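You operate a simulated robot arm through the tools that you are given. There is no shell and no other tool.

The job below is to be done with a simulated robot arm. You get a single attempt, and the scene is never put back.

TASK
Take the pump oil bottle that expires first from the steel work table top and put it on the red tray. Fetch the grey block and set it on the silver drilled plate. Put the yellow setting card on the tube stand top. Take the blue holder from the blue-legged table top and leave it on the sample bench top. Put the carton that says "spares" from the blue-legged table top on the steel work table top and the carton labelled "seals" on the top of the blue cabinet. Open the grey drawer of the sample bench, put the pink holder in the inside of the grey drawer of the sample bench, then shut the drawer. Take the folded grey cloth from the top of the dry box and leave it in the green crate. Put the flat grey block labelled "G290" from the long beige table top on the yellow drilled plate and the flat grey block labelled "G265" on the blue drilled plate. Open the upper drawer of the grey console, put the blue level on the blue-legged table top away in the inside of the upper drawer of the grey console and shut the drawer again. Open the narrow drawer of the low rack. Do these in any order. Set down upright: pump oil bottle, grey block.

Only the result counts: the job must be done as asked and must still hold three seconds after the hand-in. Knocking over, shifting, dropping, spilling or breaking anything else fails it. Lids that push on must go on centred and level and be pressed home; caps that screw on are set level and turned clockwise until they are tight. Flat cloth is picked up by pressing the open fingertips on it (5 to 10 N) and closing them slowly along it; thin cloth reads only 2 to 8 mm in the jaws.

THE ROBOT
A 6-joint arm with a two-finger gripper on a trunk, on a base that drives. Base frame: it is fixed to the floor where the robot stands at the start and does not move with it; the origin is under the middle of the robot, x ahead of it, y to its left, z up. Units: mm, rad, N and s.
With the tool pointing down near the work surface it reaches from about 380 to 860 mm from the robot's upright axis, wherever it stands. Its first joint turns from -2.897 to 2.897 rad. Places, roughly: blue carton, brown carton, grey carton, white cart [-250, -4000, 750]; blue drilled plate (8x12x2 cm) [-600, -2600, 800]; blue holder [0, -4250, 750]; blue level [-500, -3000, 750]; flat grey block [-250, -2250, 750]; folded grey cloth (8x6x2 cm) [-200, -4800, 1300]; green crate (26x17x11 cm) [-500, -2100, 800]; grey block [1500, -2750, 750]; grey drawer of the sample bench [-100, -5300, 700]; inside of the grey drawer of the sample bench [-200, -5300, 600]; inside of the upper drawer of the grey console [2100, -8200, 600]; narrow drawer of the low rack [2500, -5500, 600]; pink holder [-500, -4000, 750]; pump oil bottle [1500, -250, 1000]; red tray (13x10x3 cm) [1700, -700, 800]; sample bench top [-200, -5500, 900]; silver drilled plate (8x12x2 cm) [-400, -5700, 900]; steel work table top [1500, -500, 800]; top of the blue cabinet [-100, -6900, 900]; tube stand top [2200, -1800, 700]; upper drawer of the grey console [2100, -8200, 700]; yellow drilled plate (8x12x2 cm) [-200, -1900, 800]; yellow setting card [1500, -3750, 750]. Payload 2.45 kg.
The TCP is the grasp point between the finger pads, 20 mm short of the fingertips. In the tool frame z runs along the fingers and y along their closing line. Largest opening 140 mm; the body of the gripper starts 168 mm behind the TCP.
Orientation is told as [roll, pitch, yaw] about the base's x, y, z axes, in that order, counted from this pose: with the fingers straight down and closing along the base's y, the tool's x points along the base's -x, its y along +y and its z along -z.

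THE INTERFACE
- The arm moves only by the tool jog_arm. Its argument "motion" is a list of rows, each a list of 3 entries, a list of its own where there are three numbers: the finger opening in mm, from 0 to 140, then the shift along the tool's x, y, z in mm, then the turn, a rotation vector about the tool's x, y, z in degrees. In form: [[fingers, [tx, ty, tz], [ax, ay, az]], ...]. A call has 1 to 20 rows; each row shifts and turns the commanded pose from where the row before left it, along the tool's axes as they then stand. Each row takes 0.2 s and may step no farther than 50 mm and 0.15 rad from the row before; otherwise, or with a gripper value out of range, the whole call is refused. Where a pose cannot be reached the arm comes as near as it can. A force on the tool above 40 N (or 10 N above the force at the start of the call, whichever is more), or a blocked arm, ends the call early, and 0.2 s more pass. Each finger travels about 45 mm/s and halts on what it meets, pressing with about 37 N; the grip force reading is that of the motor and also rises with nothing between the fingers. The clock runs only during rows and for 0.2 s after the last one: add rows that do not move to give the fingers time. The reply holds the time, the measured pose of the TCP, the force on the tool along the base axes, the opening and the grip force, in the units named above and with some noise, with the torque about the TCP (base axes, N m) and any sound that the robot's microphone picked up.
- Cameras (640 x 400 px; columns grow to the right, rows downward): "scene" is now at [94.5, 140.9, 1857.1]; the picture's right is [0.04, -1.00, 0.00], its down [-0.68, -0.02, -0.73] and it looks along [0.73, 0.03, -0.68] (base axes); focal length 267 px, centre (320, 200). "wrist" rides on the gripper at [78, 11, -209] in the tool frame; the picture's right is [-0.14, 0.99, 0.00], its down [-0.92, -0.13, -0.37] and it looks along [-0.37, -0.05, 0.93] (tool axes); focal length 280 px, centre (320, 200). There is no depth. A picture from a camera that has moved, and an enlarged one, comes with that camera's place and axes in the base frame and with its lens.
- grab_frame(camera): a new picture of that camera. The clock stands still meanwhile.
- raise_lower(by): slides the trunk up (or, below 0, down) by that many mm; the arm and the scene camera ride with it, the base frame stays. It gives what a move gives, with no picture.
- steer(legs): drives the robot by 1 to 6 legs, each [ahead, left, turn to the left] in mm, mm and rad, along the robot's own axes; the way and the turn of a leg run together, so that a leg with both is an arc; at most 1500 mm and 3.142 rad a leg. The arm and the cameras ride along, it lands a little off, and it stops where it bumps. It gives what a move gives.
- pan_tilt(pan, tilt): turns the head with the scene camera to pan (to the left, within 2.496 rad either way) and tilt (down, from -0.506 to 1.204), counted from straight ahead of the robot. It gives what a move gives.
- enlarge(camera, box): a new picture of the part [left, top, right, bottom] of that camera's present view, enlarged. The clock stands still meanwhile.
- hand_in(): hands the job in; it is judged then, once.

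Nothing tells you exact positions but the pictures and the camera data. Unless the task says otherwise, let go and move clear before handing in.

The tools are called after ">>>" as name(argument=value, ...) on one line, values as JSON. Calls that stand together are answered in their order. jog_arm: Moves the arm, as the interface text tells. Its arguments: {"type":"object","properties":{"motion":{"type":"array","items":{"type":"array"}}},"required":["motion"]} The other tools are called the same way: raise_lower (by) slides the trunk up or down; steer (legs) drives the base; pan_tilt (pan, tilt) turns the head that bears the scene camera; grab_frame (camera) takes a picture; enlarge (camera, box) takes an enlarged picture of a part of a camera's view; hand_in () hands the job in.

At the start:

```text
time_s: 0.0
ee_pos: [464.8, 164.2, 1085.6]
tcp_rot: [0.0, 0.0, 0.001]
force: [-0.3, 0.5, 0.3]
ft_torque: [-0.02, -0.01, 0.01]
gripper_width: 140.0
grasp_force: 0.0
trunk travel left (down, up): [-100.0, 130.0]
robot x, y, heading: [4.0, 2.1, -0.002]
head pan, tilt: [0.035, 0.754]
```

scene: 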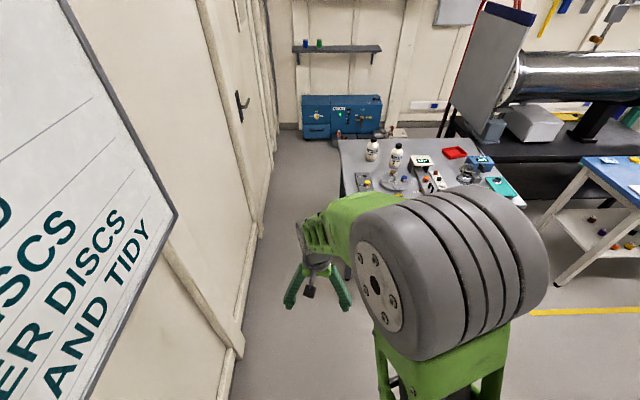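
wrist: 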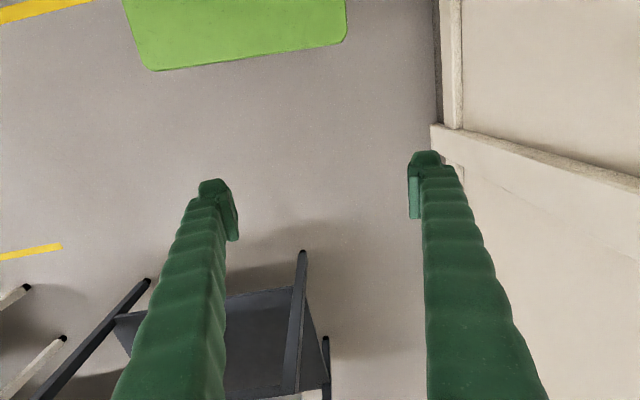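

I see the steel work table ahead with two white bottles, a red tray and other tools. I'll look closer at the table and look around first.

>>> enlarge(camera="scene", box=[320, 120, 540, 260])

>>> enlarge(camera="scene", box=[350, 130, 430, 180])

```text
2.86 times, centred on (430, 190) of scene
camera zoom: at [94.5, 140.9, 1857.1], right [0.04, -1.0, 0.0], down [-0.68, -0.02, -0.73], along [0.73, 0.03, -0.68], focal length 763 px, centre (6, 229)
```

zoom: 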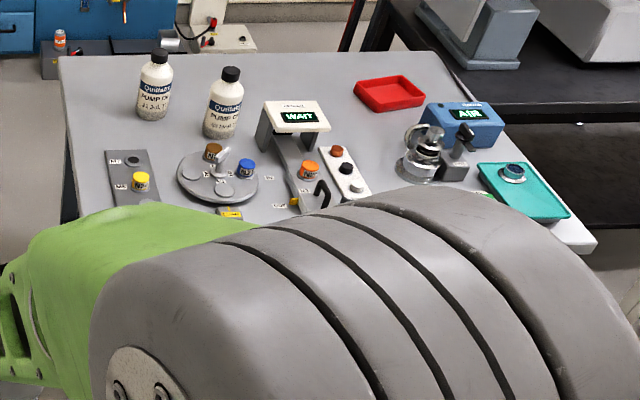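

```text
8.00 times, centred on (390, 155) of scene
camera zoom: at [94.5, 140.9, 1857.1], right [0.04, -1.0, 0.0], down [-0.68, -0.02, -0.73], along [0.73, 0.03, -0.68], focal length 2137 px, centre (-240, 560)
```

zoom: 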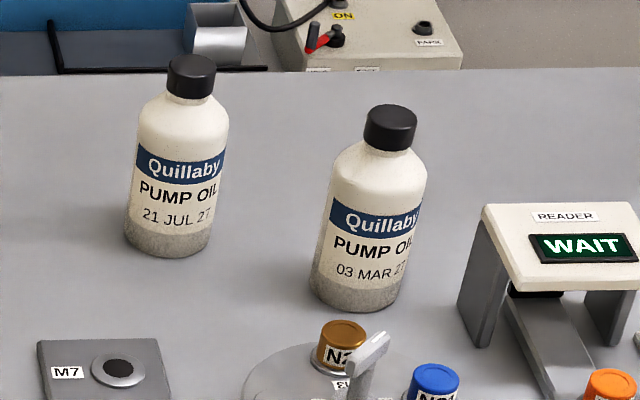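

The two bottles carry dates; the last digits curve away. I'll zoom more on each.

>>> enlarge(camera="scene", box=[364, 150, 384, 163])

>>> enlarge(camera="scene", box=[388, 157, 408, 170])

```text
16.00 times, centred on (374, 156) of scene
camera zoom: at [94.5, 140.9, 1857.1], right [0.04, -1.0, 0.0], down [-0.68, -0.02, -0.73], along [0.73, 0.03, -0.68], focal length 4275 px, centre (-544, 896)
```

zoom: 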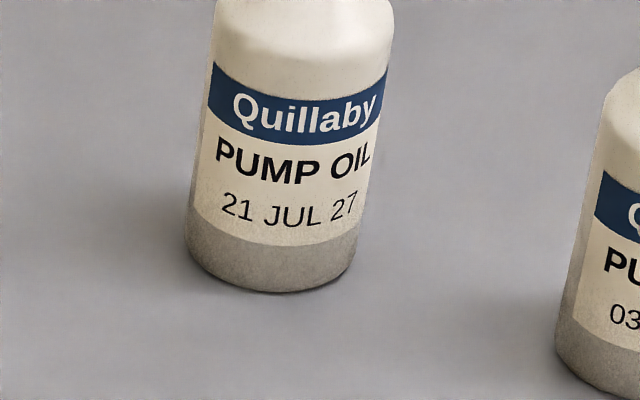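

```text
16.00 times, centred on (398, 164) of scene
camera zoom: at [94.5, 140.9, 1857.1], right [0.04, -1.0, 0.0], down [-0.68, -0.02, -0.73], along [0.73, 0.03, -0.68], focal length 4275 px, centre (-928, 784)
```

zoom: 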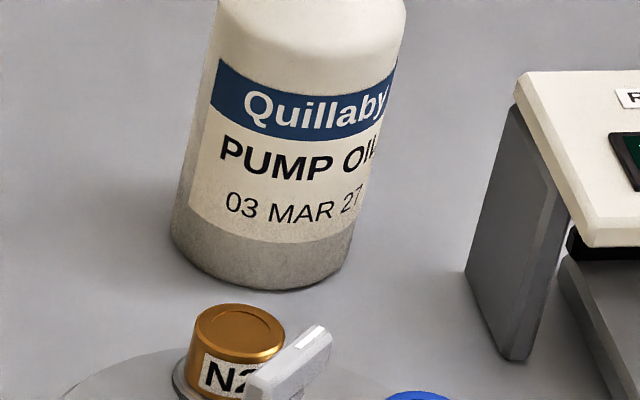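

The 03 MAR 27 bottle (the right one) expires first. Now I'll survey the room by panning right.

>>> pan_tilt(pan=-0.9, tilt=0.45)

>>> grab_frame(camera="scene")

>>> pan_tilt(pan=-1.7, tilt=0.45)

>>> grab_frame(camera="scene")

>>> pan_tilt(pan=-2.45, tilt=0.45)

>>> grab_frame(camera="scene")

```text
time_s: 1.2
ee_pos: [464.3, 165.2, 1085.4]
tcp_rot: [-0.001, 0.001, 0.0]
force: [-0.1, -0.2, 1.5]
ft_torque: [0.0, -0.03, -0.01]
gripper_width: 140.1
grasp_force: 0.1
trunk travel left (down, up): [-100.0, 130.0]
robot x, y, heading: [1.3, 2.8, -0.006]
head pan, tilt: [-0.901, 0.45]
```

```text
taken
camera scene: at [68.9, 66.0, 1883.8], right [-0.78, -0.62, 0.0], down [-0.27, 0.34, -0.9], along [0.56, -0.71, -0.44], focal length 267 px, centre (320, 200)
```

scene: 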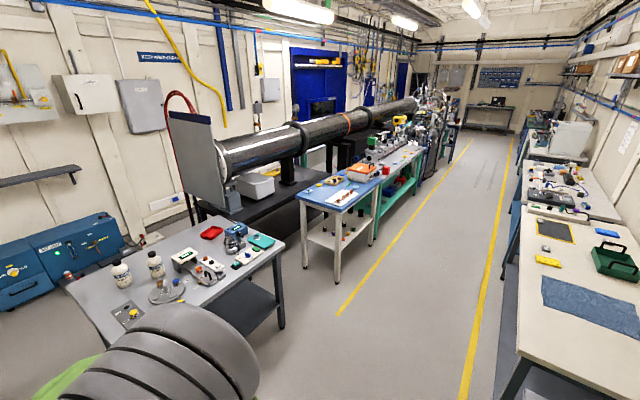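

```text
time_s: 2.4
ee_pos: [465.4, 164.0, 1085.6]
tcp_rot: [0.0, 0.001, 0.0]
force: [-0.4, 0.5, 0.2]
ft_torque: [-0.01, 0.02, -0.03]
gripper_width: 140.1
grasp_force: 0.0
trunk travel left (down, up): [-100.0, 130.0]
robot x, y, heading: [-2.3, -0.0, 0.002]
head pan, tilt: [-1.7, 0.45]
```

```text
taken
camera scene: at [0.0, 46.8, 1883.8], right [-0.99, 0.13, 0.0], down [0.06, 0.43, -0.9], along [-0.12, -0.89, -0.44], focal length 267 px, centre (320, 200)
```

scene: 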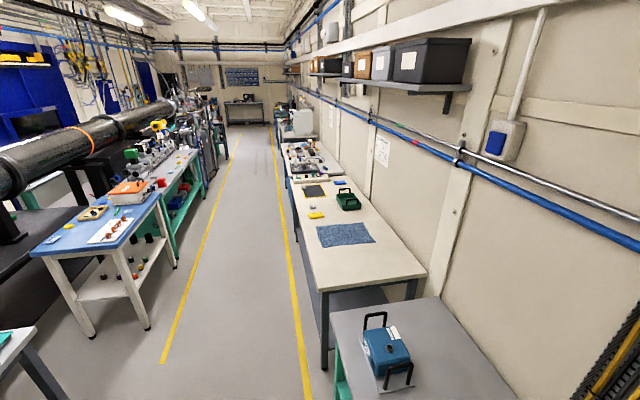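

```text
time_s: 3.5
ee_pos: [466.5, 164.4, 1085.8]
tcp_rot: [0.0, 0.0, 0.001]
force: [-0.4, 0.0, 0.4]
ft_torque: [-0.01, -0.01, -0.03]
gripper_width: 139.6
grasp_force: 0.0
trunk travel left (down, up): [-100.0, 130.0]
robot x, y, heading: [-1.1, 0.1, 0.006]
head pan, tilt: [-2.45, 0.45]
```

```text
taken
camera scene: at [-59.0, 79.4, 1883.8], right [-0.64, 0.77, 0.0], down [0.34, 0.28, -0.9], along [-0.69, -0.57, -0.44], focal length 267 px, centre (320, 200)
```

scene: 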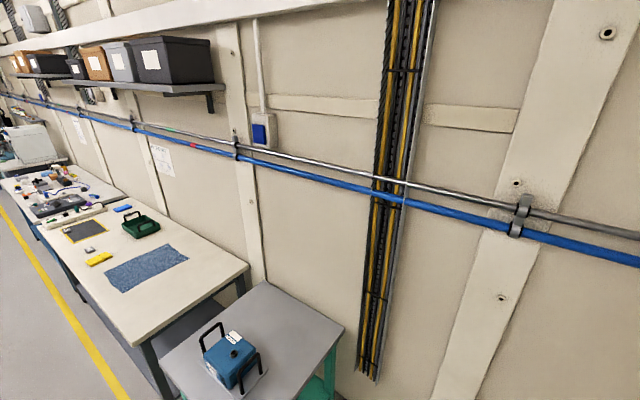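

The layout is clear: a corridor runs along -y with benches on both sides. First I drive up to the steel table for the bottle (taken to be near [1570, -310], table top near z 800).

>>> steer(legs=[[800, -400, 0]])

>>> pan_tilt(pan=0.0, tilt=0.9)

>>> grab_frame(camera="scene")

>>> grab_frame(camera="wrist")

```text
time_s: 8.2
ee_pos: [1263.4, -233.7, 1086.1]
tcp_rot: [0.001, 0.0, 0.004]
force: [-0.7, -0.5, -0.1]
ft_torque: [0.0, 0.03, 0.0]
gripper_width: 139.9
grasp_force: 0.0
trunk travel left (down, up): [-100.0, 130.0]
robot x, y, heading: [796.8, -401.9, 0.002]
head pan, tilt: [-2.45, 0.45]
```

```text
time_s: 10.4
ee_pos: [1262.1, -233.7, 1086.3]
tcp_rot: [-0.002, -0.001, 0.004]
force: [0.7, -0.7, 0.1]
ft_torque: [0.03, -0.01, 0.0]
gripper_width: 140.0
grasp_force: 0.1
trunk travel left (down, up): [-100.0, 130.0]
robot x, y, heading: [796.2, -394.1, 0.011]
head pan, tilt: [0.0, 0.901]
```

```text
taken
camera scene: at [884.9, -260.5, 1845.5], right [0.0, -1.0, 0.0], down [-0.78, 0.0, -0.62], along [0.62, 0.0, -0.78], focal length 267 px, centre (320, 200)
```

scene: 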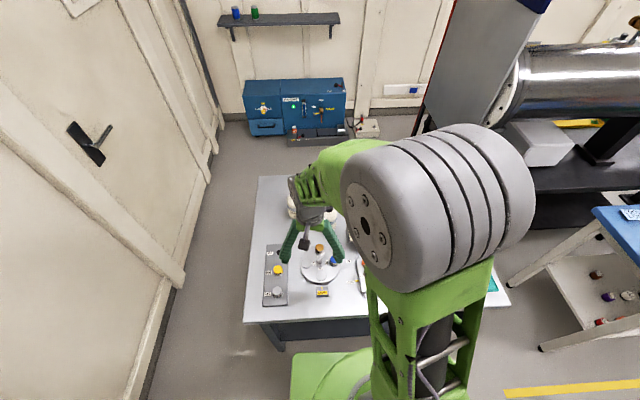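

```text
taken
camera wrist: at [1184.1, -222.2, 1294.5], right [0.13, 0.99, 0.0], down [0.92, -0.12, 0.37], along [0.37, -0.05, -0.93], focal length 280 px, centre (320, 200)
```

wrist: 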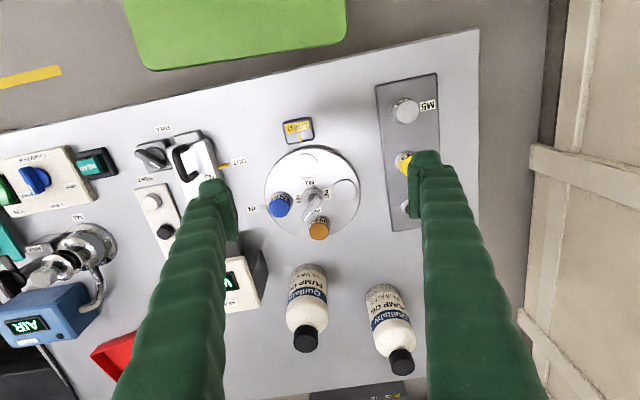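

The bottles stand clear. I move the arm forward and a bit higher over the table to measure the 03 MAR bottle from a second viewpoint.

>>> enlarge(camera="wrist", box=[200, 210, 440, 390])

>>> jog_arm(motion=[[140, [-40, -10, -10], [0, 0, 0]], [140, [-40, -10, -10], [0, 0, 0]], [140, [-40, -10, -10], [0, 0, 0]], [140, [-40, -10, -10], [0, 0, 0]], [140, [-40, -10, -10], [0, 0, 0]], [140, [0, 0, 0], [0, 0, 0]]])

>>> grab_frame(camera="wrist")

```text
2.22 times, centred on (320, 300) of wrist
camera zoom: at [1184.1, -222.2, 1294.5], right [0.13, 0.99, 0.0], down [0.92, -0.12, 0.37], along [0.37, -0.05, -0.93], focal length 623 px, centre (320, -22)
```

zoom: 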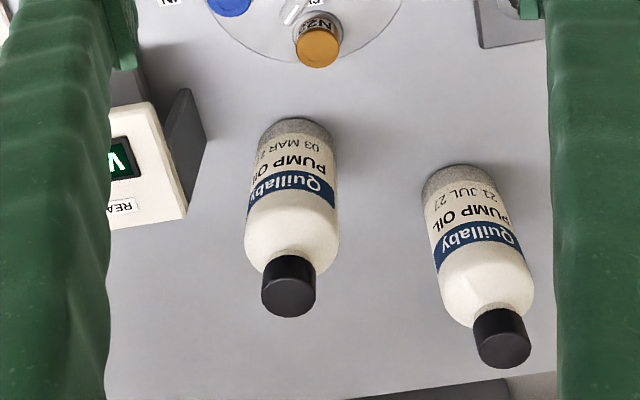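

```text
time_s: 11.8
ee_pos: [1463.3, -282.0, 1135.8]
tcp_rot: [0.0, 0.001, 0.003]
force: [-0.9, 0.0, 0.4]
ft_torque: [0.01, -0.04, 0.02]
gripper_width: 140.0
grasp_force: 0.1
trunk travel left (down, up): [-100.0, 130.0]
robot x, y, heading: [797.7, -399.0, -0.002]
head pan, tilt: [0.0, 0.901]
```

```text
taken
camera wrist: at [1384.9, -271.8, 1344.2], right [0.13, 0.99, 0.0], down [0.92, -0.12, 0.37], along [0.37, -0.05, -0.93], focal length 280 px, centre (320, 200)
```

wrist: 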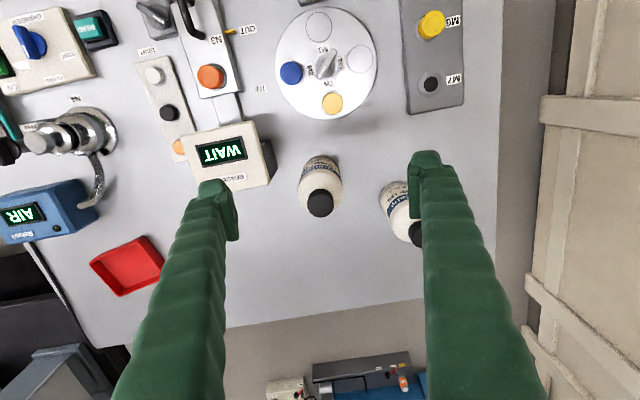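

Triangulated: cap top at about [1536, -293, 981], table at z≈800. I line up above it with a narrower opening to stay clear of the reader.

>>> jog_arm(motion=[[110, [-36, -5, 0], [0, 0, 0]], [108, [-37, -6, 0], [0, 0, 0]], [108, [0, 0, 20], [0, 0, 0]], [108, [0, 0, 0], [0, 0, 0]]])

>>> grab_frame(camera="wrist")

```text
time_s: 12.8
ee_pos: [1536.4, -294.1, 1116.4]
tcp_rot: [0.001, 0.001, 0.003]
force: [0.4, -0.2, 0.2]
ft_torque: [-0.01, 0.01, -0.02]
gripper_width: 107.9
grasp_force: 0.1
trunk travel left (down, up): [-100.0, 130.0]
robot x, y, heading: [795.4, -396.8, 0.006]
head pan, tilt: [0.0, 0.901]
```

```text
taken
camera wrist: at [1457.4, -282.5, 1324.8], right [0.13, 0.99, 0.0], down [0.92, -0.12, 0.37], along [0.37, -0.05, -0.93], focal length 280 px, centre (320, 200)
```

wrist: 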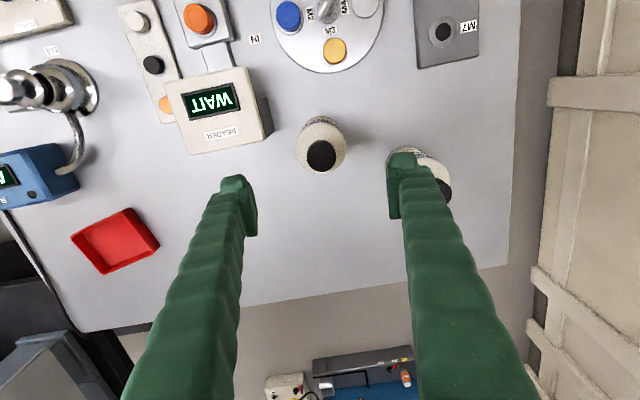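

The check agrees with the estimate. I descend around the bottle and grip it.

>>> jog_arm(motion=[[108, [0, 1, 40], [0, 0, 0]], [108, [0, 0, 40], [0, 0, 0]], [108, [0, 0, 40], [0, 0, 0]], [108, [0, 0, 40], [0, 0, 0]], [108, [0, 0, 40], [0, 0, 0]], [108, [0, 0, 30], [0, 0, 0]], [108, [0, 0, 20], [0, 0, 0]], [108, [0, 0, 0], [0, 0, 0]]])

>>> grab_frame(camera="wrist")

```text
time_s: 14.6
ee_pos: [1536.0, -291.9, 865.2]
tcp_rot: [0.0, 0.0, 0.003]
force: [0.6, -0.3, 0.7]
ft_torque: [-0.02, 0.0, -0.01]
gripper_width: 107.7
grasp_force: 0.0
trunk travel left (down, up): [-100.0, 130.0]
robot x, y, heading: [798.2, -398.7, 0.002]
head pan, tilt: [0.0, 0.901]
```

```text
taken
camera wrist: at [1456.4, -281.1, 1074.4], right [0.13, 0.99, 0.0], down [0.92, -0.12, 0.37], along [0.37, -0.05, -0.93], focal length 280 px, centre (320, 200)
```

wrist: 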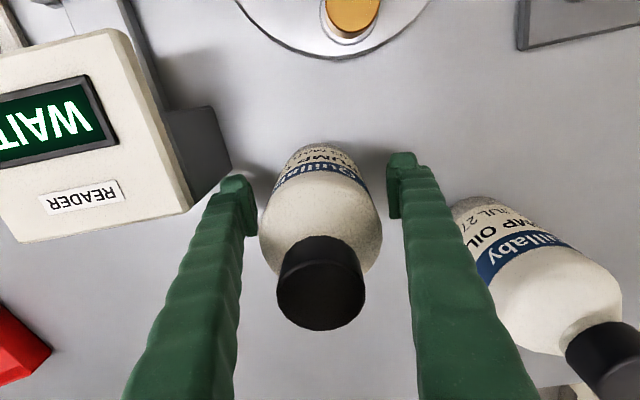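

The bottle sits between the fingers. I close, then lift.

>>> jog_arm(motion=[[60, [0, 0, 0], [0, 0, 0]], [40, [0, 0, 0], [0, 0, 0]], [40, [0, 0, 0], [0, 0, 0]], [40, [0, 0, 0], [0, 0, 0]], [40, [0, 0, 0], [0, 0, 0]]])

```text
time_s: 15.8
ee_pos: [1535.5, -291.9, 866.4]
tcp_rot: [0.001, 0.0, 0.004]
force: [-1.3, 0.5, 0.6]
ft_torque: [0.03, 0.01, -0.06]
gripper_width: 75.9
grasp_force: 37.5
trunk travel left (down, up): [-100.0, 130.0]
robot x, y, heading: [796.5, -399.4, 0.002]
head pan, tilt: [0.0, 0.901]
```

Gripped at 76 mm. I lift well above the fixtures and drive sideways toward the red tray.

>>> jog_arm(motion=[[40, [0, 0, -10], [0, 0, 0]], [40, [0, 0, -40], [0, 0, 0]], [40, [0, 0, -50], [0, 0, 0]], [40, [0, 0, -50], [0, 0, 0]], [40, [0, 0, -50], [0, 0, 0]], [40, [0, 0, 0], [0, 0, 0]]])

>>> steer(legs=[[0, -400, 0]])

>>> grab_frame(camera="wrist")

>>> grab_frame(camera="scene")

```text
time_s: 17.2
ee_pos: [1536.4, -293.1, 1064.5]
tcp_rot: [0.0, 0.002, 0.003]
force: [-0.1, -1.2, -4.9]
ft_torque: [-0.02, 0.01, -0.01]
gripper_width: 76.1
grasp_force: 36.9
trunk travel left (down, up): [-100.0, 130.0]
robot x, y, heading: [798.8, -399.4, 0.005]
head pan, tilt: [0.0, 0.901]
```

```text
time_s: 21.2
ee_pos: [1537.4, -692.2, 1063.7]
tcp_rot: [0.002, -0.001, 0.001]
force: [0.6, 0.6, -4.7]
ft_torque: [0.01, 0.01, 0.01]
gripper_width: 75.5
grasp_force: 37.7
trunk travel left (down, up): [-100.0, 130.0]
robot x, y, heading: [794.5, -798.4, 0.001]
head pan, tilt: [0.0, 0.901]
```

```text
taken
camera wrist: at [1459.3, -681.9, 1273.0], right [0.13, 0.99, 0.0], down [0.92, -0.13, 0.37], along [0.36, -0.05, -0.93], focal length 280 px, centre (320, 200)
```

wrist: 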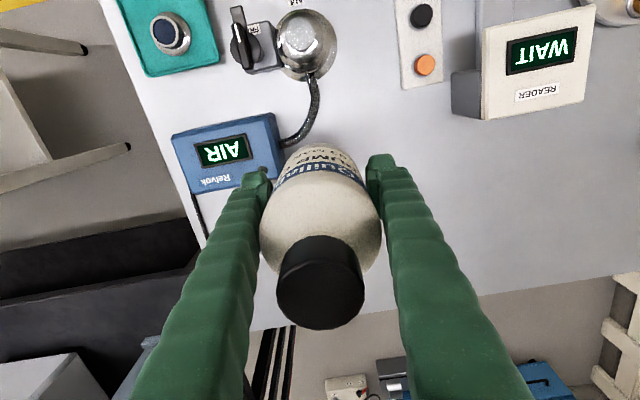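

```text
taken
camera scene: at [886.7, -659.7, 1845.5], right [0.0, -1.0, 0.0], down [-0.78, 0.0, -0.62], along [0.62, 0.0, -0.78], focal length 267 px, centre (320, 200)
```

scene: 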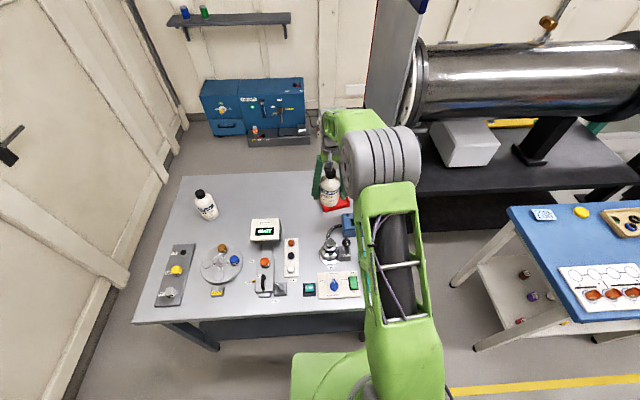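

The red tray is hidden behind the bottle in the wrist view but visible in the scene view. I zoom there.

>>> enlarge(camera="scene", box=[300, 160, 380, 220])

>>> enlarge(camera="scene", box=[130, 160, 390, 380])

```text
6.67 times, centred on (340, 190) of scene
camera zoom: at [886.7, -659.7, 1845.5], right [0.0, -1.0, 0.0], down [-0.78, 0.0, -0.62], along [0.62, 0.0, -0.78], focal length 1781 px, centre (187, 267)
```

zoom: 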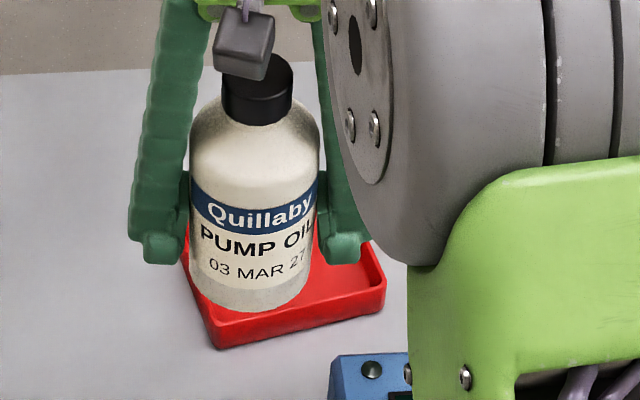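

```text
1.82 times, centred on (260, 270) of scene
camera zoom: at [886.7, -659.7, 1845.5], right [0.0, -1.0, 0.0], down [-0.78, 0.0, -0.62], along [0.62, 0.0, -0.78], focal length 486 px, centre (429, 73)
```

zoom: 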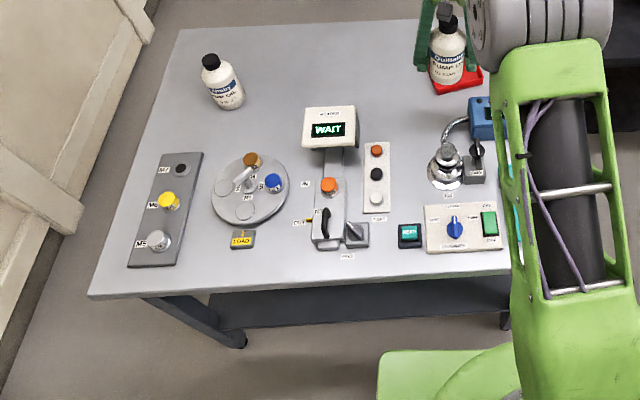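

Tray centre estimated near [1692, -728]. I creep a little closer (45 mm ahead, table edge stays clear) and move the bottle aside to see the tray from the wrist.

>>> steer(legs=[[45, 60, 0]])

>>> jog_arm(motion=[[40, [10, 40, 0], [0, 0, 0]], [40, [10, 40, 0], [0, 0, 0]], [40, [0, 40, 0], [0, 0, 0]], [40, [0, 0, 0], [0, 0, 0]]])

>>> grab_frame(camera="wrist")

```text
time_s: 22.4
ee_pos: [1582.0, -632.9, 1064.3]
tcp_rot: [-0.001, 0.001, 0.004]
force: [-0.2, 0.0, -5.1]
ft_torque: [-0.02, 0.03, 0.01]
gripper_width: 75.4
grasp_force: 36.7
trunk travel left (down, up): [-100.0, 130.0]
robot x, y, heading: [846.5, -737.8, 0.003]
head pan, tilt: [0.0, 0.901]
```

```text
time_s: 23.4
ee_pos: [1561.8, -514.5, 1062.5]
tcp_rot: [-0.001, 0.002, 0.002]
force: [0.1, -0.2, -5.0]
ft_torque: [0.02, 0.02, 0.02]
gripper_width: 75.8
grasp_force: 37.1
trunk travel left (down, up): [-100.0, 130.0]
robot x, y, heading: [845.1, -740.7, 0.001]
head pan, tilt: [0.0, 0.901]
```

```text
taken
camera wrist: at [1482.8, -502.3, 1272.4], right [0.13, 0.99, 0.0], down [0.92, -0.12, 0.37], along [0.36, -0.05, -0.93], focal length 280 px, centre (320, 200)
```

wrist: 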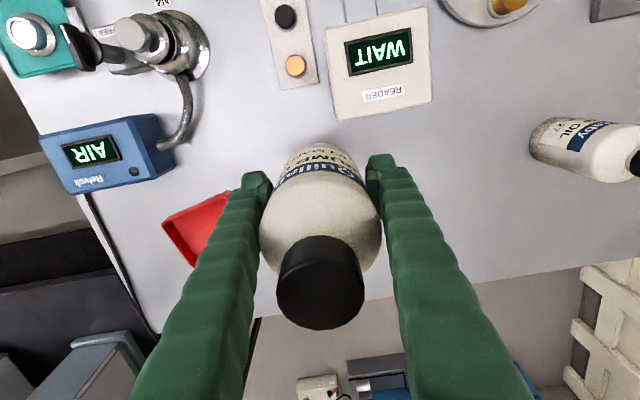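

Part of the tray is still behind the left finger; I move further left for a clear view.

>>> jog_arm(motion=[[40, [0, 40, 0], [0, 0, 0]], [40, [0, 40, 0], [0, 0, 0]], [40, [0, 40, 0], [0, 0, 0]], [40, [0, 0, 0], [0, 0, 0]]])

>>> enlarge(camera="wrist", box=[0, 130, 240, 280])

```text
time_s: 24.4
ee_pos: [1560.5, -394.5, 1063.6]
tcp_rot: [-0.003, 0.0, 0.002]
force: [-0.4, -0.3, -5.4]
ft_torque: [0.02, -0.02, 0.02]
gripper_width: 75.6
grasp_force: 36.8
trunk travel left (down, up): [-100.0, 130.0]
robot x, y, heading: [841.9, -736.4, 0.005]
head pan, tilt: [0.0, 0.901]
```

```text
2.67 times, centred on (120, 205) of wrist
camera zoom: at [1481.9, -382.7, 1273.2], right [0.13, 0.99, 0.0], down [0.92, -0.13, 0.37], along [0.36, -0.05, -0.93], focal length 748 px, centre (853, 187)
```

zoom: 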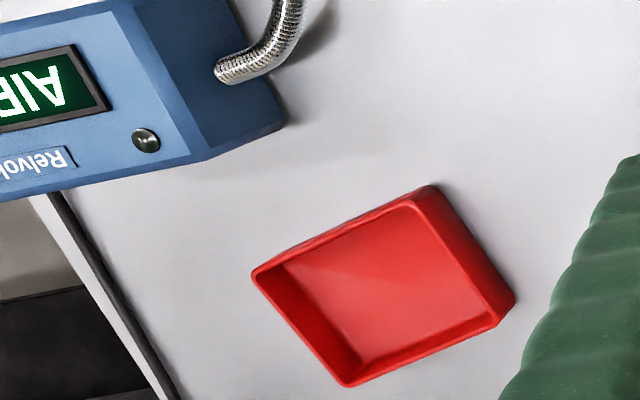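

Tray rim corners give a centre at about [1692, -735]. I carry the bottle over it.

>>> jog_arm(motion=[[40, [-16, -42, 0], [0, 0, 0]], [40, [-16, -42, 0], [0, 0, 0]], [40, [-17, -42, 0], [0, 0, 0]], [40, [-16, -43, 0], [0, 0, 0]], [40, [-16, -42, 0], [0, 0, 0]], [40, [-17, -43, 0], [0, 0, 0]], [40, [-16, -43, 0], [0, 0, 0]], [40, [-17, -43, 0], [0, 0, 0]], [40, [0, 0, 30], [0, 0, 0]], [40, [0, 0, 30], [0, 0, 0]], [40, [0, 0, 30], [0, 0, 0]], [40, [0, 0, 0], [0, 0, 0]]])

>>> grab_frame(camera="wrist")

>>> enlarge(camera="scene", box=[280, 140, 400, 230])

```text
time_s: 27.0
ee_pos: [1692.9, -732.5, 974.0]
tcp_rot: [0.001, 0.0, 0.004]
force: [0.4, 0.0, -4.2]
ft_torque: [0.01, 0.06, -0.02]
gripper_width: 75.8
grasp_force: 36.9
trunk travel left (down, up): [-100.0, 130.0]
robot x, y, heading: [844.1, -735.3, 0.001]
head pan, tilt: [0.0, 0.901]
```

```text
taken
camera wrist: at [1613.7, -720.9, 1183.0], right [0.13, 0.99, 0.0], down [0.92, -0.12, 0.37], along [0.36, -0.05, -0.93], focal length 280 px, centre (320, 200)
```

wrist: 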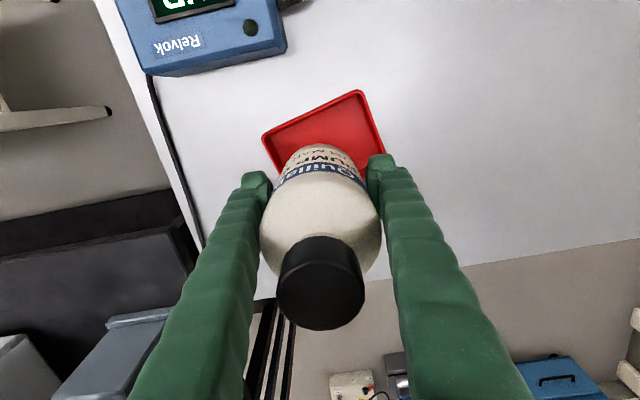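

```text
4.44 times, centred on (340, 185) of scene
camera zoom: at [930.5, -600.2, 1845.5], right [0.0, -1.0, 0.0], down [-0.78, 0.0, -0.62], along [0.62, 0.0, -0.78], focal length 1188 px, centre (231, 267)
```

zoom: 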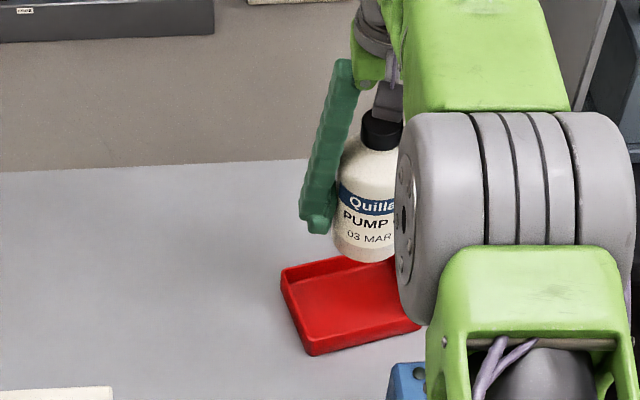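

The tray lies right below within a few millimetres. I lower the bottle gently until it touches.

>>> jog_arm(motion=[[40, [2, 1, 30], [0, 0, 0]], [40, [0, 0, 30], [0, 0, 0]], [40, [0, 0, 20], [0, 0, 0]], [40, [0, 0, 10], [0, 0, 0]], [40, [0, 0, 5], [0, 0, 0]], [40, [0, 0, 3], [0, 0, 0]], [40, [0, 0, 0], [0, 0, 0]]])

>>> enlarge(camera="scene", box=[280, 140, 400, 230])

>>> grab_frame(camera="wrist")

```text
time_s: 28.6
ee_pos: [1690.2, -731.1, 874.8]
tcp_rot: [0.0, 0.0, 0.005]
force: [-0.1, -0.6, -3.8]
ft_torque: [-0.01, -0.03, 0.03]
gripper_width: 75.6
grasp_force: 36.9
trunk travel left (down, up): [-100.0, 130.0]
robot x, y, heading: [843.5, -737.0, 0.006]
head pan, tilt: [0.0, 0.901]
```

```text
4.44 times, centred on (340, 185) of scene
camera zoom: at [930.6, -600.2, 1845.5], right [0.0, -1.0, 0.0], down [-0.78, 0.0, -0.62], along [0.62, 0.0, -0.78], focal length 1188 px, centre (231, 267)
```

zoom: 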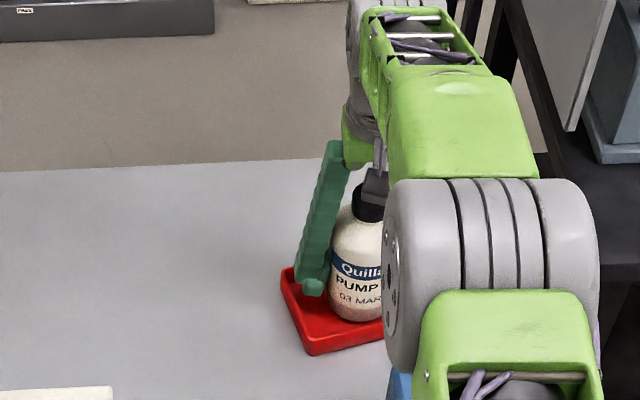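

```text
taken
camera wrist: at [1612.2, -720.4, 1085.0], right [0.13, 0.99, 0.0], down [0.92, -0.12, 0.37], along [0.36, -0.05, -0.93], focal length 280 px, centre (320, 200)
```

wrist: 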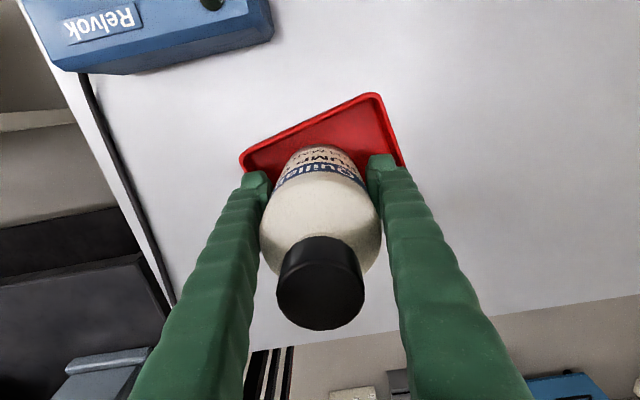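

Inside the tray outline. I lower by small steps to contact.

>>> jog_arm(motion=[[40, [0, 0, 2], [0, 0, 0]], [40, [0, 0, 2], [0, 0, 0]], [40, [0, 0, 1], [0, 0, 0]], [40, [0, 0, 0], [0, 0, 0]]])

```text
time_s: 29.6
ee_pos: [1690.9, -733.3, 870.6]
tcp_rot: [0.001, -0.002, 0.005]
force: [0.1, 0.2, -3.2]
ft_torque: [0.0, -0.04, -0.02]
gripper_width: 75.5
grasp_force: 36.5
trunk travel left (down, up): [-100.0, 130.0]
robot x, y, heading: [846.1, -735.4, 0.006]
head pan, tilt: [0.0, 0.901]
```

>>> jog_arm(motion=[[40, [0, 0, 1], [0, 0, 0]], [40, [0, 0, 1], [0, 0, 0]], [40, [0, 0, 0], [0, 0, 0]]])

```text
time_s: 30.4
ee_pos: [1690.4, -730.1, 871.9]
tcp_rot: [0.0, -0.004, 0.003]
force: [-1.3, -0.7, 10.9]
ft_torque: [-0.04, 0.29, -0.1]
gripper_width: 75.4
grasp_force: 37.0
trunk travel left (down, up): [-100.0, 130.0]
robot x, y, heading: [842.7, -737.5, 0.005]
head pan, tilt: [0.0, 0.901]
```

Contact at the tray floor (about 5 mm above the table). I open and back up.

>>> jog_arm(motion=[[72, [0, 0, -1], [0, 0, 0]], [85, [0, 0, 0], [0, 0, 0]], [100, [0, 0, 0], [0, 0, 0]], [108, [0, 0, 0], [0, 0, 0]], [108, [0, 0, -10], [0, 0, 0]], [108, [0, 0, -40], [0, 0, 0]], [108, [0, 0, -50], [0, 0, 0]], [108, [0, 0, -50], [0, 0, 0]], [108, [0, 0, -50], [0, 0, 0]], [108, [0, 0, 0], [0, 0, 0]]])

>>> grab_frame(camera="wrist")

```text
time_s: 32.6
ee_pos: [1691.2, -731.4, 1072.5]
tcp_rot: [0.001, -0.001, 0.005]
force: [-0.5, 0.6, 0.7]
ft_torque: [-0.02, -0.01, 0.0]
gripper_width: 107.8
grasp_force: 0.1
trunk travel left (down, up): [-100.0, 130.0]
robot x, y, heading: [845.0, -740.9, 0.001]
head pan, tilt: [0.0, 0.901]
```

```text
taken
camera wrist: at [1613.1, -720.6, 1279.9], right [0.13, 0.99, 0.0], down [0.92, -0.12, 0.37], along [0.36, -0.05, -0.93], focal length 280 px, centre (320, 200)
```

wrist: 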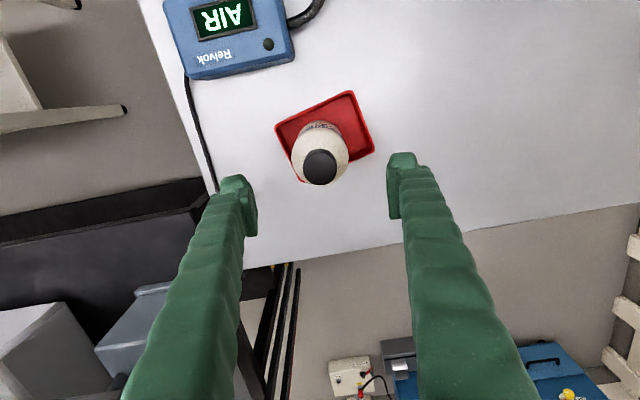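

The bottle stands in the tray. I retract the arm, back off, and drive to where I can view the corridor's tables.

>>> jog_arm(motion=[[108, [47, 0, 0], [0, 0, 0]], [108, [47, 0, 0], [0, 0, 0]], [108, [47, 5, 0], [0, 0, 0]], [108, [47, 5, -5], [0, 0, 0]], [108, [47, 5, -5], [0, 0, 0]], [108, [47, 5, -5], [0, 0, 0]], [108, [47, 0, 0], [0, 0, 0]], [108, [47, 0, 0], [0, 0, 0]], [108, [0, 0, 0], [0, 0, 0]]])

>>> steer(legs=[[-250, 0, 0], [0, -700, 0]])

>>> pan_tilt(pan=-0.35, tilt=0.6)

>>> grab_frame(camera="scene")

>>> pan_tilt(pan=-1.2, tilt=0.6)

>>> grab_frame(camera="scene")

>>> pan_tilt(pan=-2.2, tilt=0.6)

>>> grab_frame(camera="scene")

```text
time_s: 34.6
ee_pos: [1315.1, -711.7, 1084.5]
tcp_rot: [0.0, 0.001, 0.004]
force: [0.5, -0.3, 0.5]
ft_torque: [0.02, 0.02, 0.0]
gripper_width: 107.8
grasp_force: 0.0
trunk travel left (down, up): [-100.0, 130.0]
robot x, y, heading: [847.0, -740.1, 0.001]
head pan, tilt: [0.0, 0.901]
```

```text
time_s: 42.6
ee_pos: [1073.1, -1403.4, 1085.8]
tcp_rot: [0.001, -0.001, 0.013]
force: [-0.2, 0.4, -0.4]
ft_torque: [0.0, 0.0, -0.03]
gripper_width: 107.8
grasp_force: 0.0
trunk travel left (down, up): [-100.0, 130.0]
robot x, y, heading: [599.2, -1433.6, 0.015]
head pan, tilt: [0.0, 0.901]
```

```text
time_s: 43.4
ee_pos: [1072.4, -1403.3, 1085.6]
tcp_rot: [0.001, 0.0, 0.013]
force: [0.8, -0.7, 0.8]
ft_torque: [0.0, 0.01, 0.0]
gripper_width: 107.5
grasp_force: 0.0
trunk travel left (down, up): [-100.0, 130.0]
robot x, y, heading: [602.2, -1434.1, 0.014]
head pan, tilt: [-0.351, 0.6]
```

```text
taken
camera scene: at [693.5, -1326.0, 1870.2], right [-0.33, -0.94, 0.0], down [-0.53, 0.19, -0.82], along [0.78, -0.27, -0.57], focal length 267 px, centre (320, 200)
```

scene: 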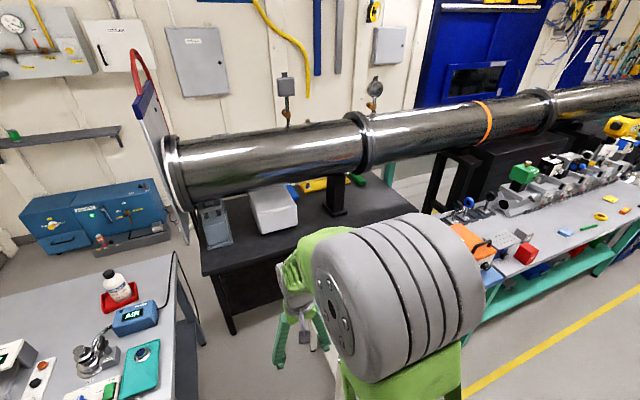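

```text
time_s: 44.6
ee_pos: [1072.5, -1403.0, 1085.5]
tcp_rot: [0.0, 0.0, 0.015]
force: [-0.5, -0.7, -0.1]
ft_torque: [0.0, 0.0, -0.01]
gripper_width: 108.0
grasp_force: 0.1
trunk travel left (down, up): [-100.0, 130.0]
robot x, y, heading: [602.9, -1435.0, 0.014]
head pan, tilt: [-1.201, 0.6]
```

```text
taken
camera scene: at [643.3, -1378.8, 1870.3], right [-0.93, -0.38, 0.0], down [-0.21, 0.52, -0.83], along [0.31, -0.76, -0.56], focal length 267 px, centre (320, 200)
```

scene: 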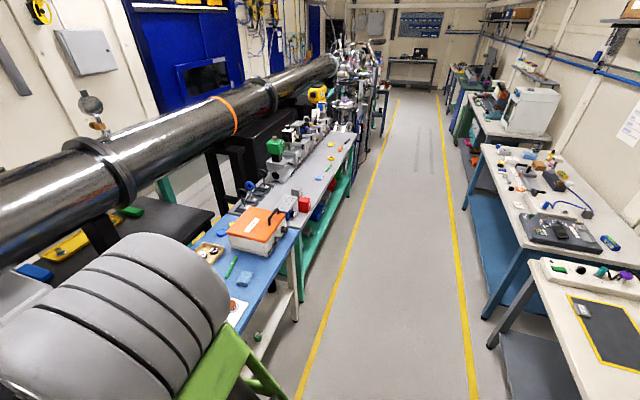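

```text
time_s: 45.9
ee_pos: [1072.2, -1403.0, 1084.8]
tcp_rot: [-0.001, 0.0, 0.014]
force: [0.3, 0.7, 0.3]
ft_torque: [-0.01, 0.01, -0.02]
gripper_width: 107.8
grasp_force: 0.0
trunk travel left (down, up): [-100.0, 130.0]
robot x, y, heading: [597.7, -1431.5, 0.016]
head pan, tilt: [-2.201, 0.6]
```

```text
taken
camera scene: at [559.1, -1369.1, 1870.3], right [-0.82, 0.58, 0.0], down [0.33, 0.46, -0.83], along [-0.48, -0.67, -0.56], focal length 267 px, centre (320, 200)
```

scene: 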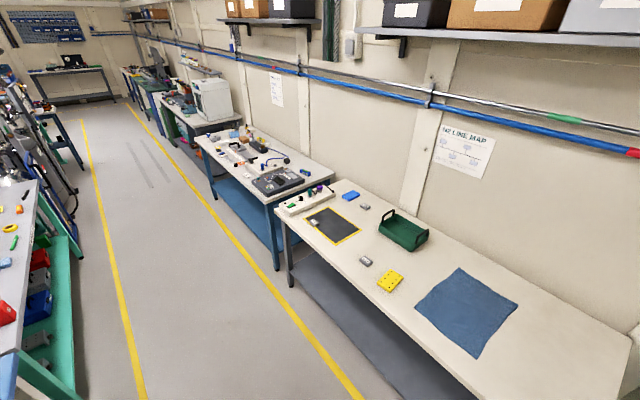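

I see the beige table with yellow plate, blue plate, green crate and grey blocks. I'll drive there and turn to face the right-hand tables.

>>> steer(legs=[[0, -800, 0], [0, 0, -3.142]])

>>> pan_tilt(pan=0.3, tilt=0.8)

>>> grab_frame(camera="scene")

>>> grab_frame(camera="wrist")

```text
refused: -3.142 is not a number from -3.14159 to 3.14159
```

```text
time_s: 48.1
ee_pos: [1071.6, -1403.8, 1085.8]
tcp_rot: [-0.001, 0.0, 0.015]
force: [-0.6, 0.1, 0.3]
ft_torque: [-0.01, -0.04, 0.0]
gripper_width: 107.8
grasp_force: 0.2
trunk travel left (down, up): [-100.0, 130.0]
robot x, y, heading: [601.0, -1435.2, 0.012]
head pan, tilt: [0.3, 0.799]
```

```text
taken
camera scene: at [686.8, -1272.0, 1853.4], right [0.31, -0.95, 0.0], down [-0.68, -0.22, -0.7], along [0.66, 0.22, -0.72], focal length 267 px, centre (320, 200)
```

scene: 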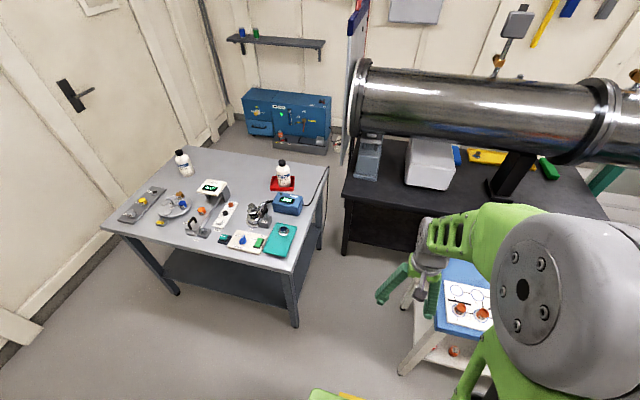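

```text
taken
camera wrist: at [993.9, -1393.1, 1294.2], right [0.12, 0.99, 0.0], down [0.92, -0.11, 0.37], along [0.37, -0.05, -0.93], focal length 280 px, centre (320, 200)
```

wrist: 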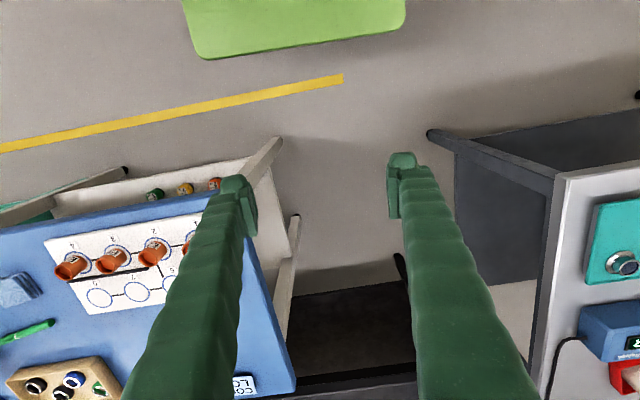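

The gap between steel table and blue table is visible and will be used later for the tube stand. Now I drive to the beige table and turn to face it.

>>> steer(legs=[[0, -800, 0], [0, 0, -3.14]])

>>> grab_frame(camera="scene")

>>> grab_frame(camera="wrist")

```text
time_s: 63.0
ee_pos: [140.7, -2271.7, 1084.8]
tcp_rot: [0.0, -0.001, -3.13]
force: [-0.9, -0.2, 0.4]
ft_torque: [0.0, 0.0, -0.03]
gripper_width: 107.7
grasp_force: 0.0
trunk travel left (down, up): [-100.0, 130.0]
robot x, y, heading: [613.8, -2240.6, -3.132]
head pan, tilt: [0.3, 0.799]
```

```text
taken
camera scene: at [529.2, -2407.3, 1853.4], right [-0.31, 0.95, 0.0], down [0.68, 0.22, -0.7], along [-0.66, -0.21, -0.72], focal length 267 px, centre (320, 200)
```

scene: 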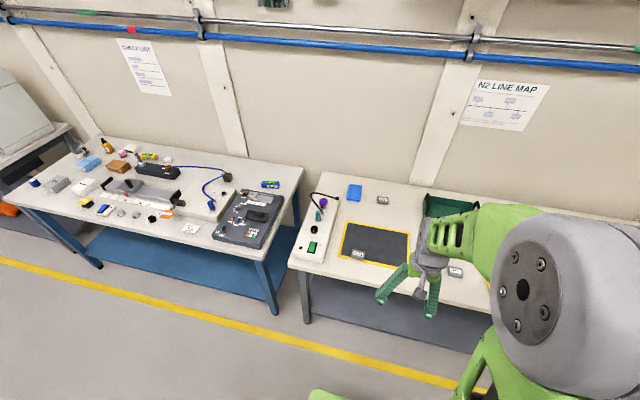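

```text
taken
camera wrist: at [217.9, -2280.0, 1294.2], right [-0.13, -0.99, 0.0], down [-0.92, 0.12, 0.37], along [-0.37, 0.05, -0.93], focal length 280 px, centre (320, 200)
```

wrist: 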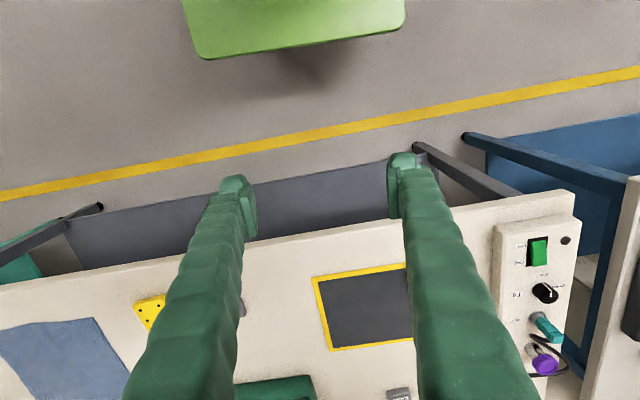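

The beige table has grey blocks; I zoom in to read the labels.

>>> enlarge(camera="scene", box=[330, 180, 410, 230])

>>> enlarge(camera="scene", box=[330, 230, 410, 280])

>>> enlarge(camera="scene", box=[420, 250, 500, 300])

>>> enlarge(camera="scene", box=[0, 120, 320, 280])

```text
8.00 times, centred on (370, 205) of scene
camera zoom: at [529.2, -2407.3, 1853.4], right [-0.31, 0.95, 0.0], down [0.68, 0.22, -0.7], along [-0.66, -0.21, -0.72], focal length 2137 px, centre (-80, 160)
```

zoom: 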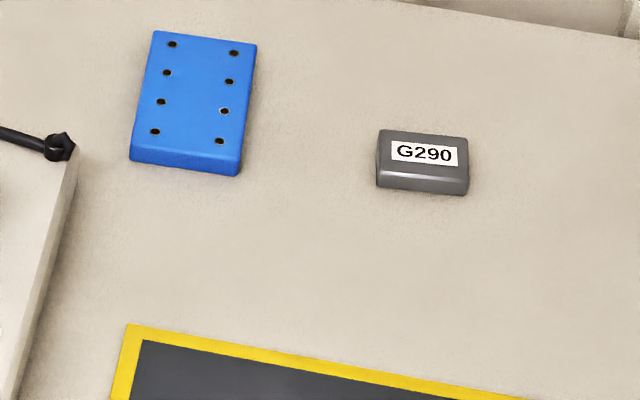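

```text
8.00 times, centred on (370, 255) of scene
camera zoom: at [529.2, -2407.3, 1853.4], right [-0.31, 0.95, 0.0], down [0.68, 0.22, -0.7], along [-0.66, -0.21, -0.72], focal length 2137 px, centre (-80, -240)
```

zoom: 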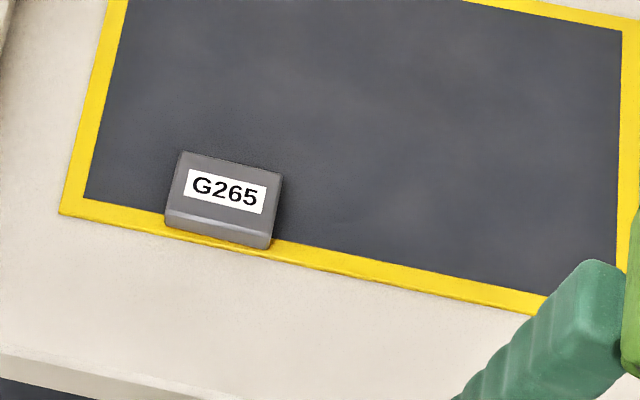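

```text
8.00 times, centred on (460, 275) of scene
camera zoom: at [529.2, -2407.3, 1853.4], right [-0.31, 0.95, 0.0], down [0.68, 0.22, -0.7], along [-0.66, -0.21, -0.72], focal length 2137 px, centre (-800, -400)
```

zoom: 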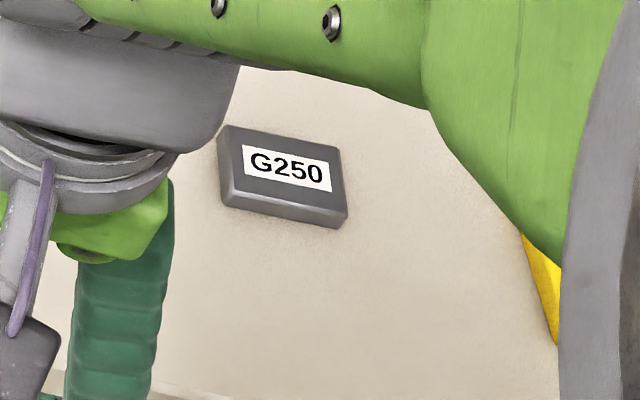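

```text
2.00 times, centred on (160, 200) of scene
camera zoom: at [529.2, -2407.3, 1853.4], right [-0.31, 0.95, 0.0], down [0.68, 0.22, -0.7], along [-0.66, -0.21, -0.72], focal length 534 px, centre (640, 200)
```

zoom: 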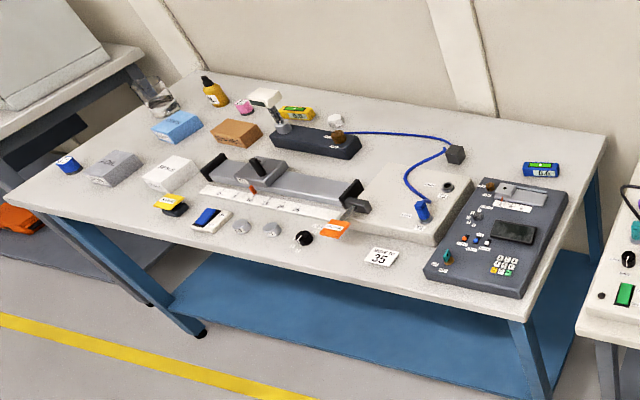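

G290 is the rear block near the blue plate; G265 sits on the dark mat's edge; G250 is a distractor. I drive up close to the table, aligned with G290.

>>> steer(legs=[[325, 146, -0.009]])

>>> grab_frame(camera="wrist")

>>> pan_tilt(pan=0.0, tilt=0.95)

>>> grab_frame(camera="scene")

```text
time_s: 65.3
ee_pos: [-186.6, -2414.1, 1084.8]
tcp_rot: [-0.002, 0.0, -3.139]
force: [0.5, 0.4, 0.3]
ft_torque: [0.04, -0.05, -0.03]
gripper_width: 108.0
grasp_force: 0.1
trunk travel left (down, up): [-100.0, 130.0]
robot x, y, heading: [282.5, -2388.8, -3.141]
head pan, tilt: [0.3, 0.799]
```

```text
taken
camera wrist: at [-109.1, -2425.1, 1294.0], right [-0.14, -0.99, 0.0], down [-0.92, 0.13, 0.37], along [-0.36, 0.05, -0.93], focal length 280 px, centre (320, 200)
```

wrist: 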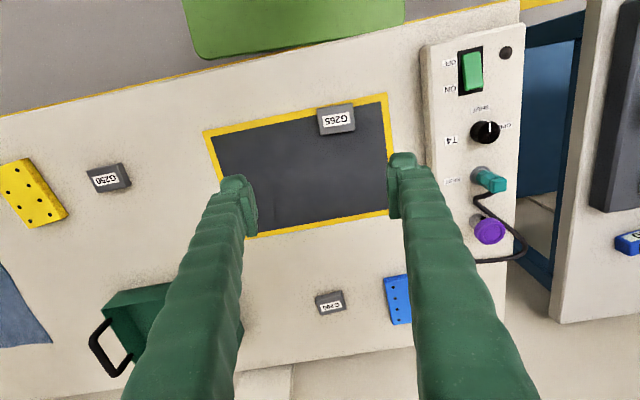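

```text
time_s: 66.1
ee_pos: [-187.3, -2414.3, 1085.9]
tcp_rot: [0.0, -0.001, -3.139]
force: [0.2, 0.9, 0.0]
ft_torque: [0.0, -0.01, -0.03]
gripper_width: 108.1
grasp_force: 0.0
trunk travel left (down, up): [-100.0, 130.0]
robot x, y, heading: [286.2, -2387.5, -3.141]
head pan, tilt: [0.0, 0.949]
```

```text
taken
camera scene: at [205.8, -2531.2, 1841.9], right [0.0, 1.0, 0.0], down [0.81, 0.0, -0.58], along [-0.58, 0.0, -0.81], focal length 267 px, centre (320, 200)
```

scene: 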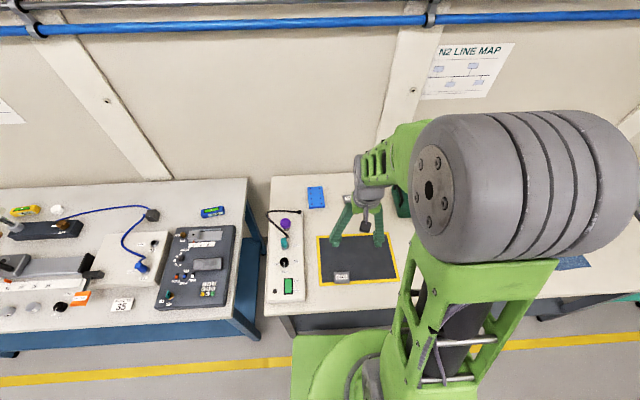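

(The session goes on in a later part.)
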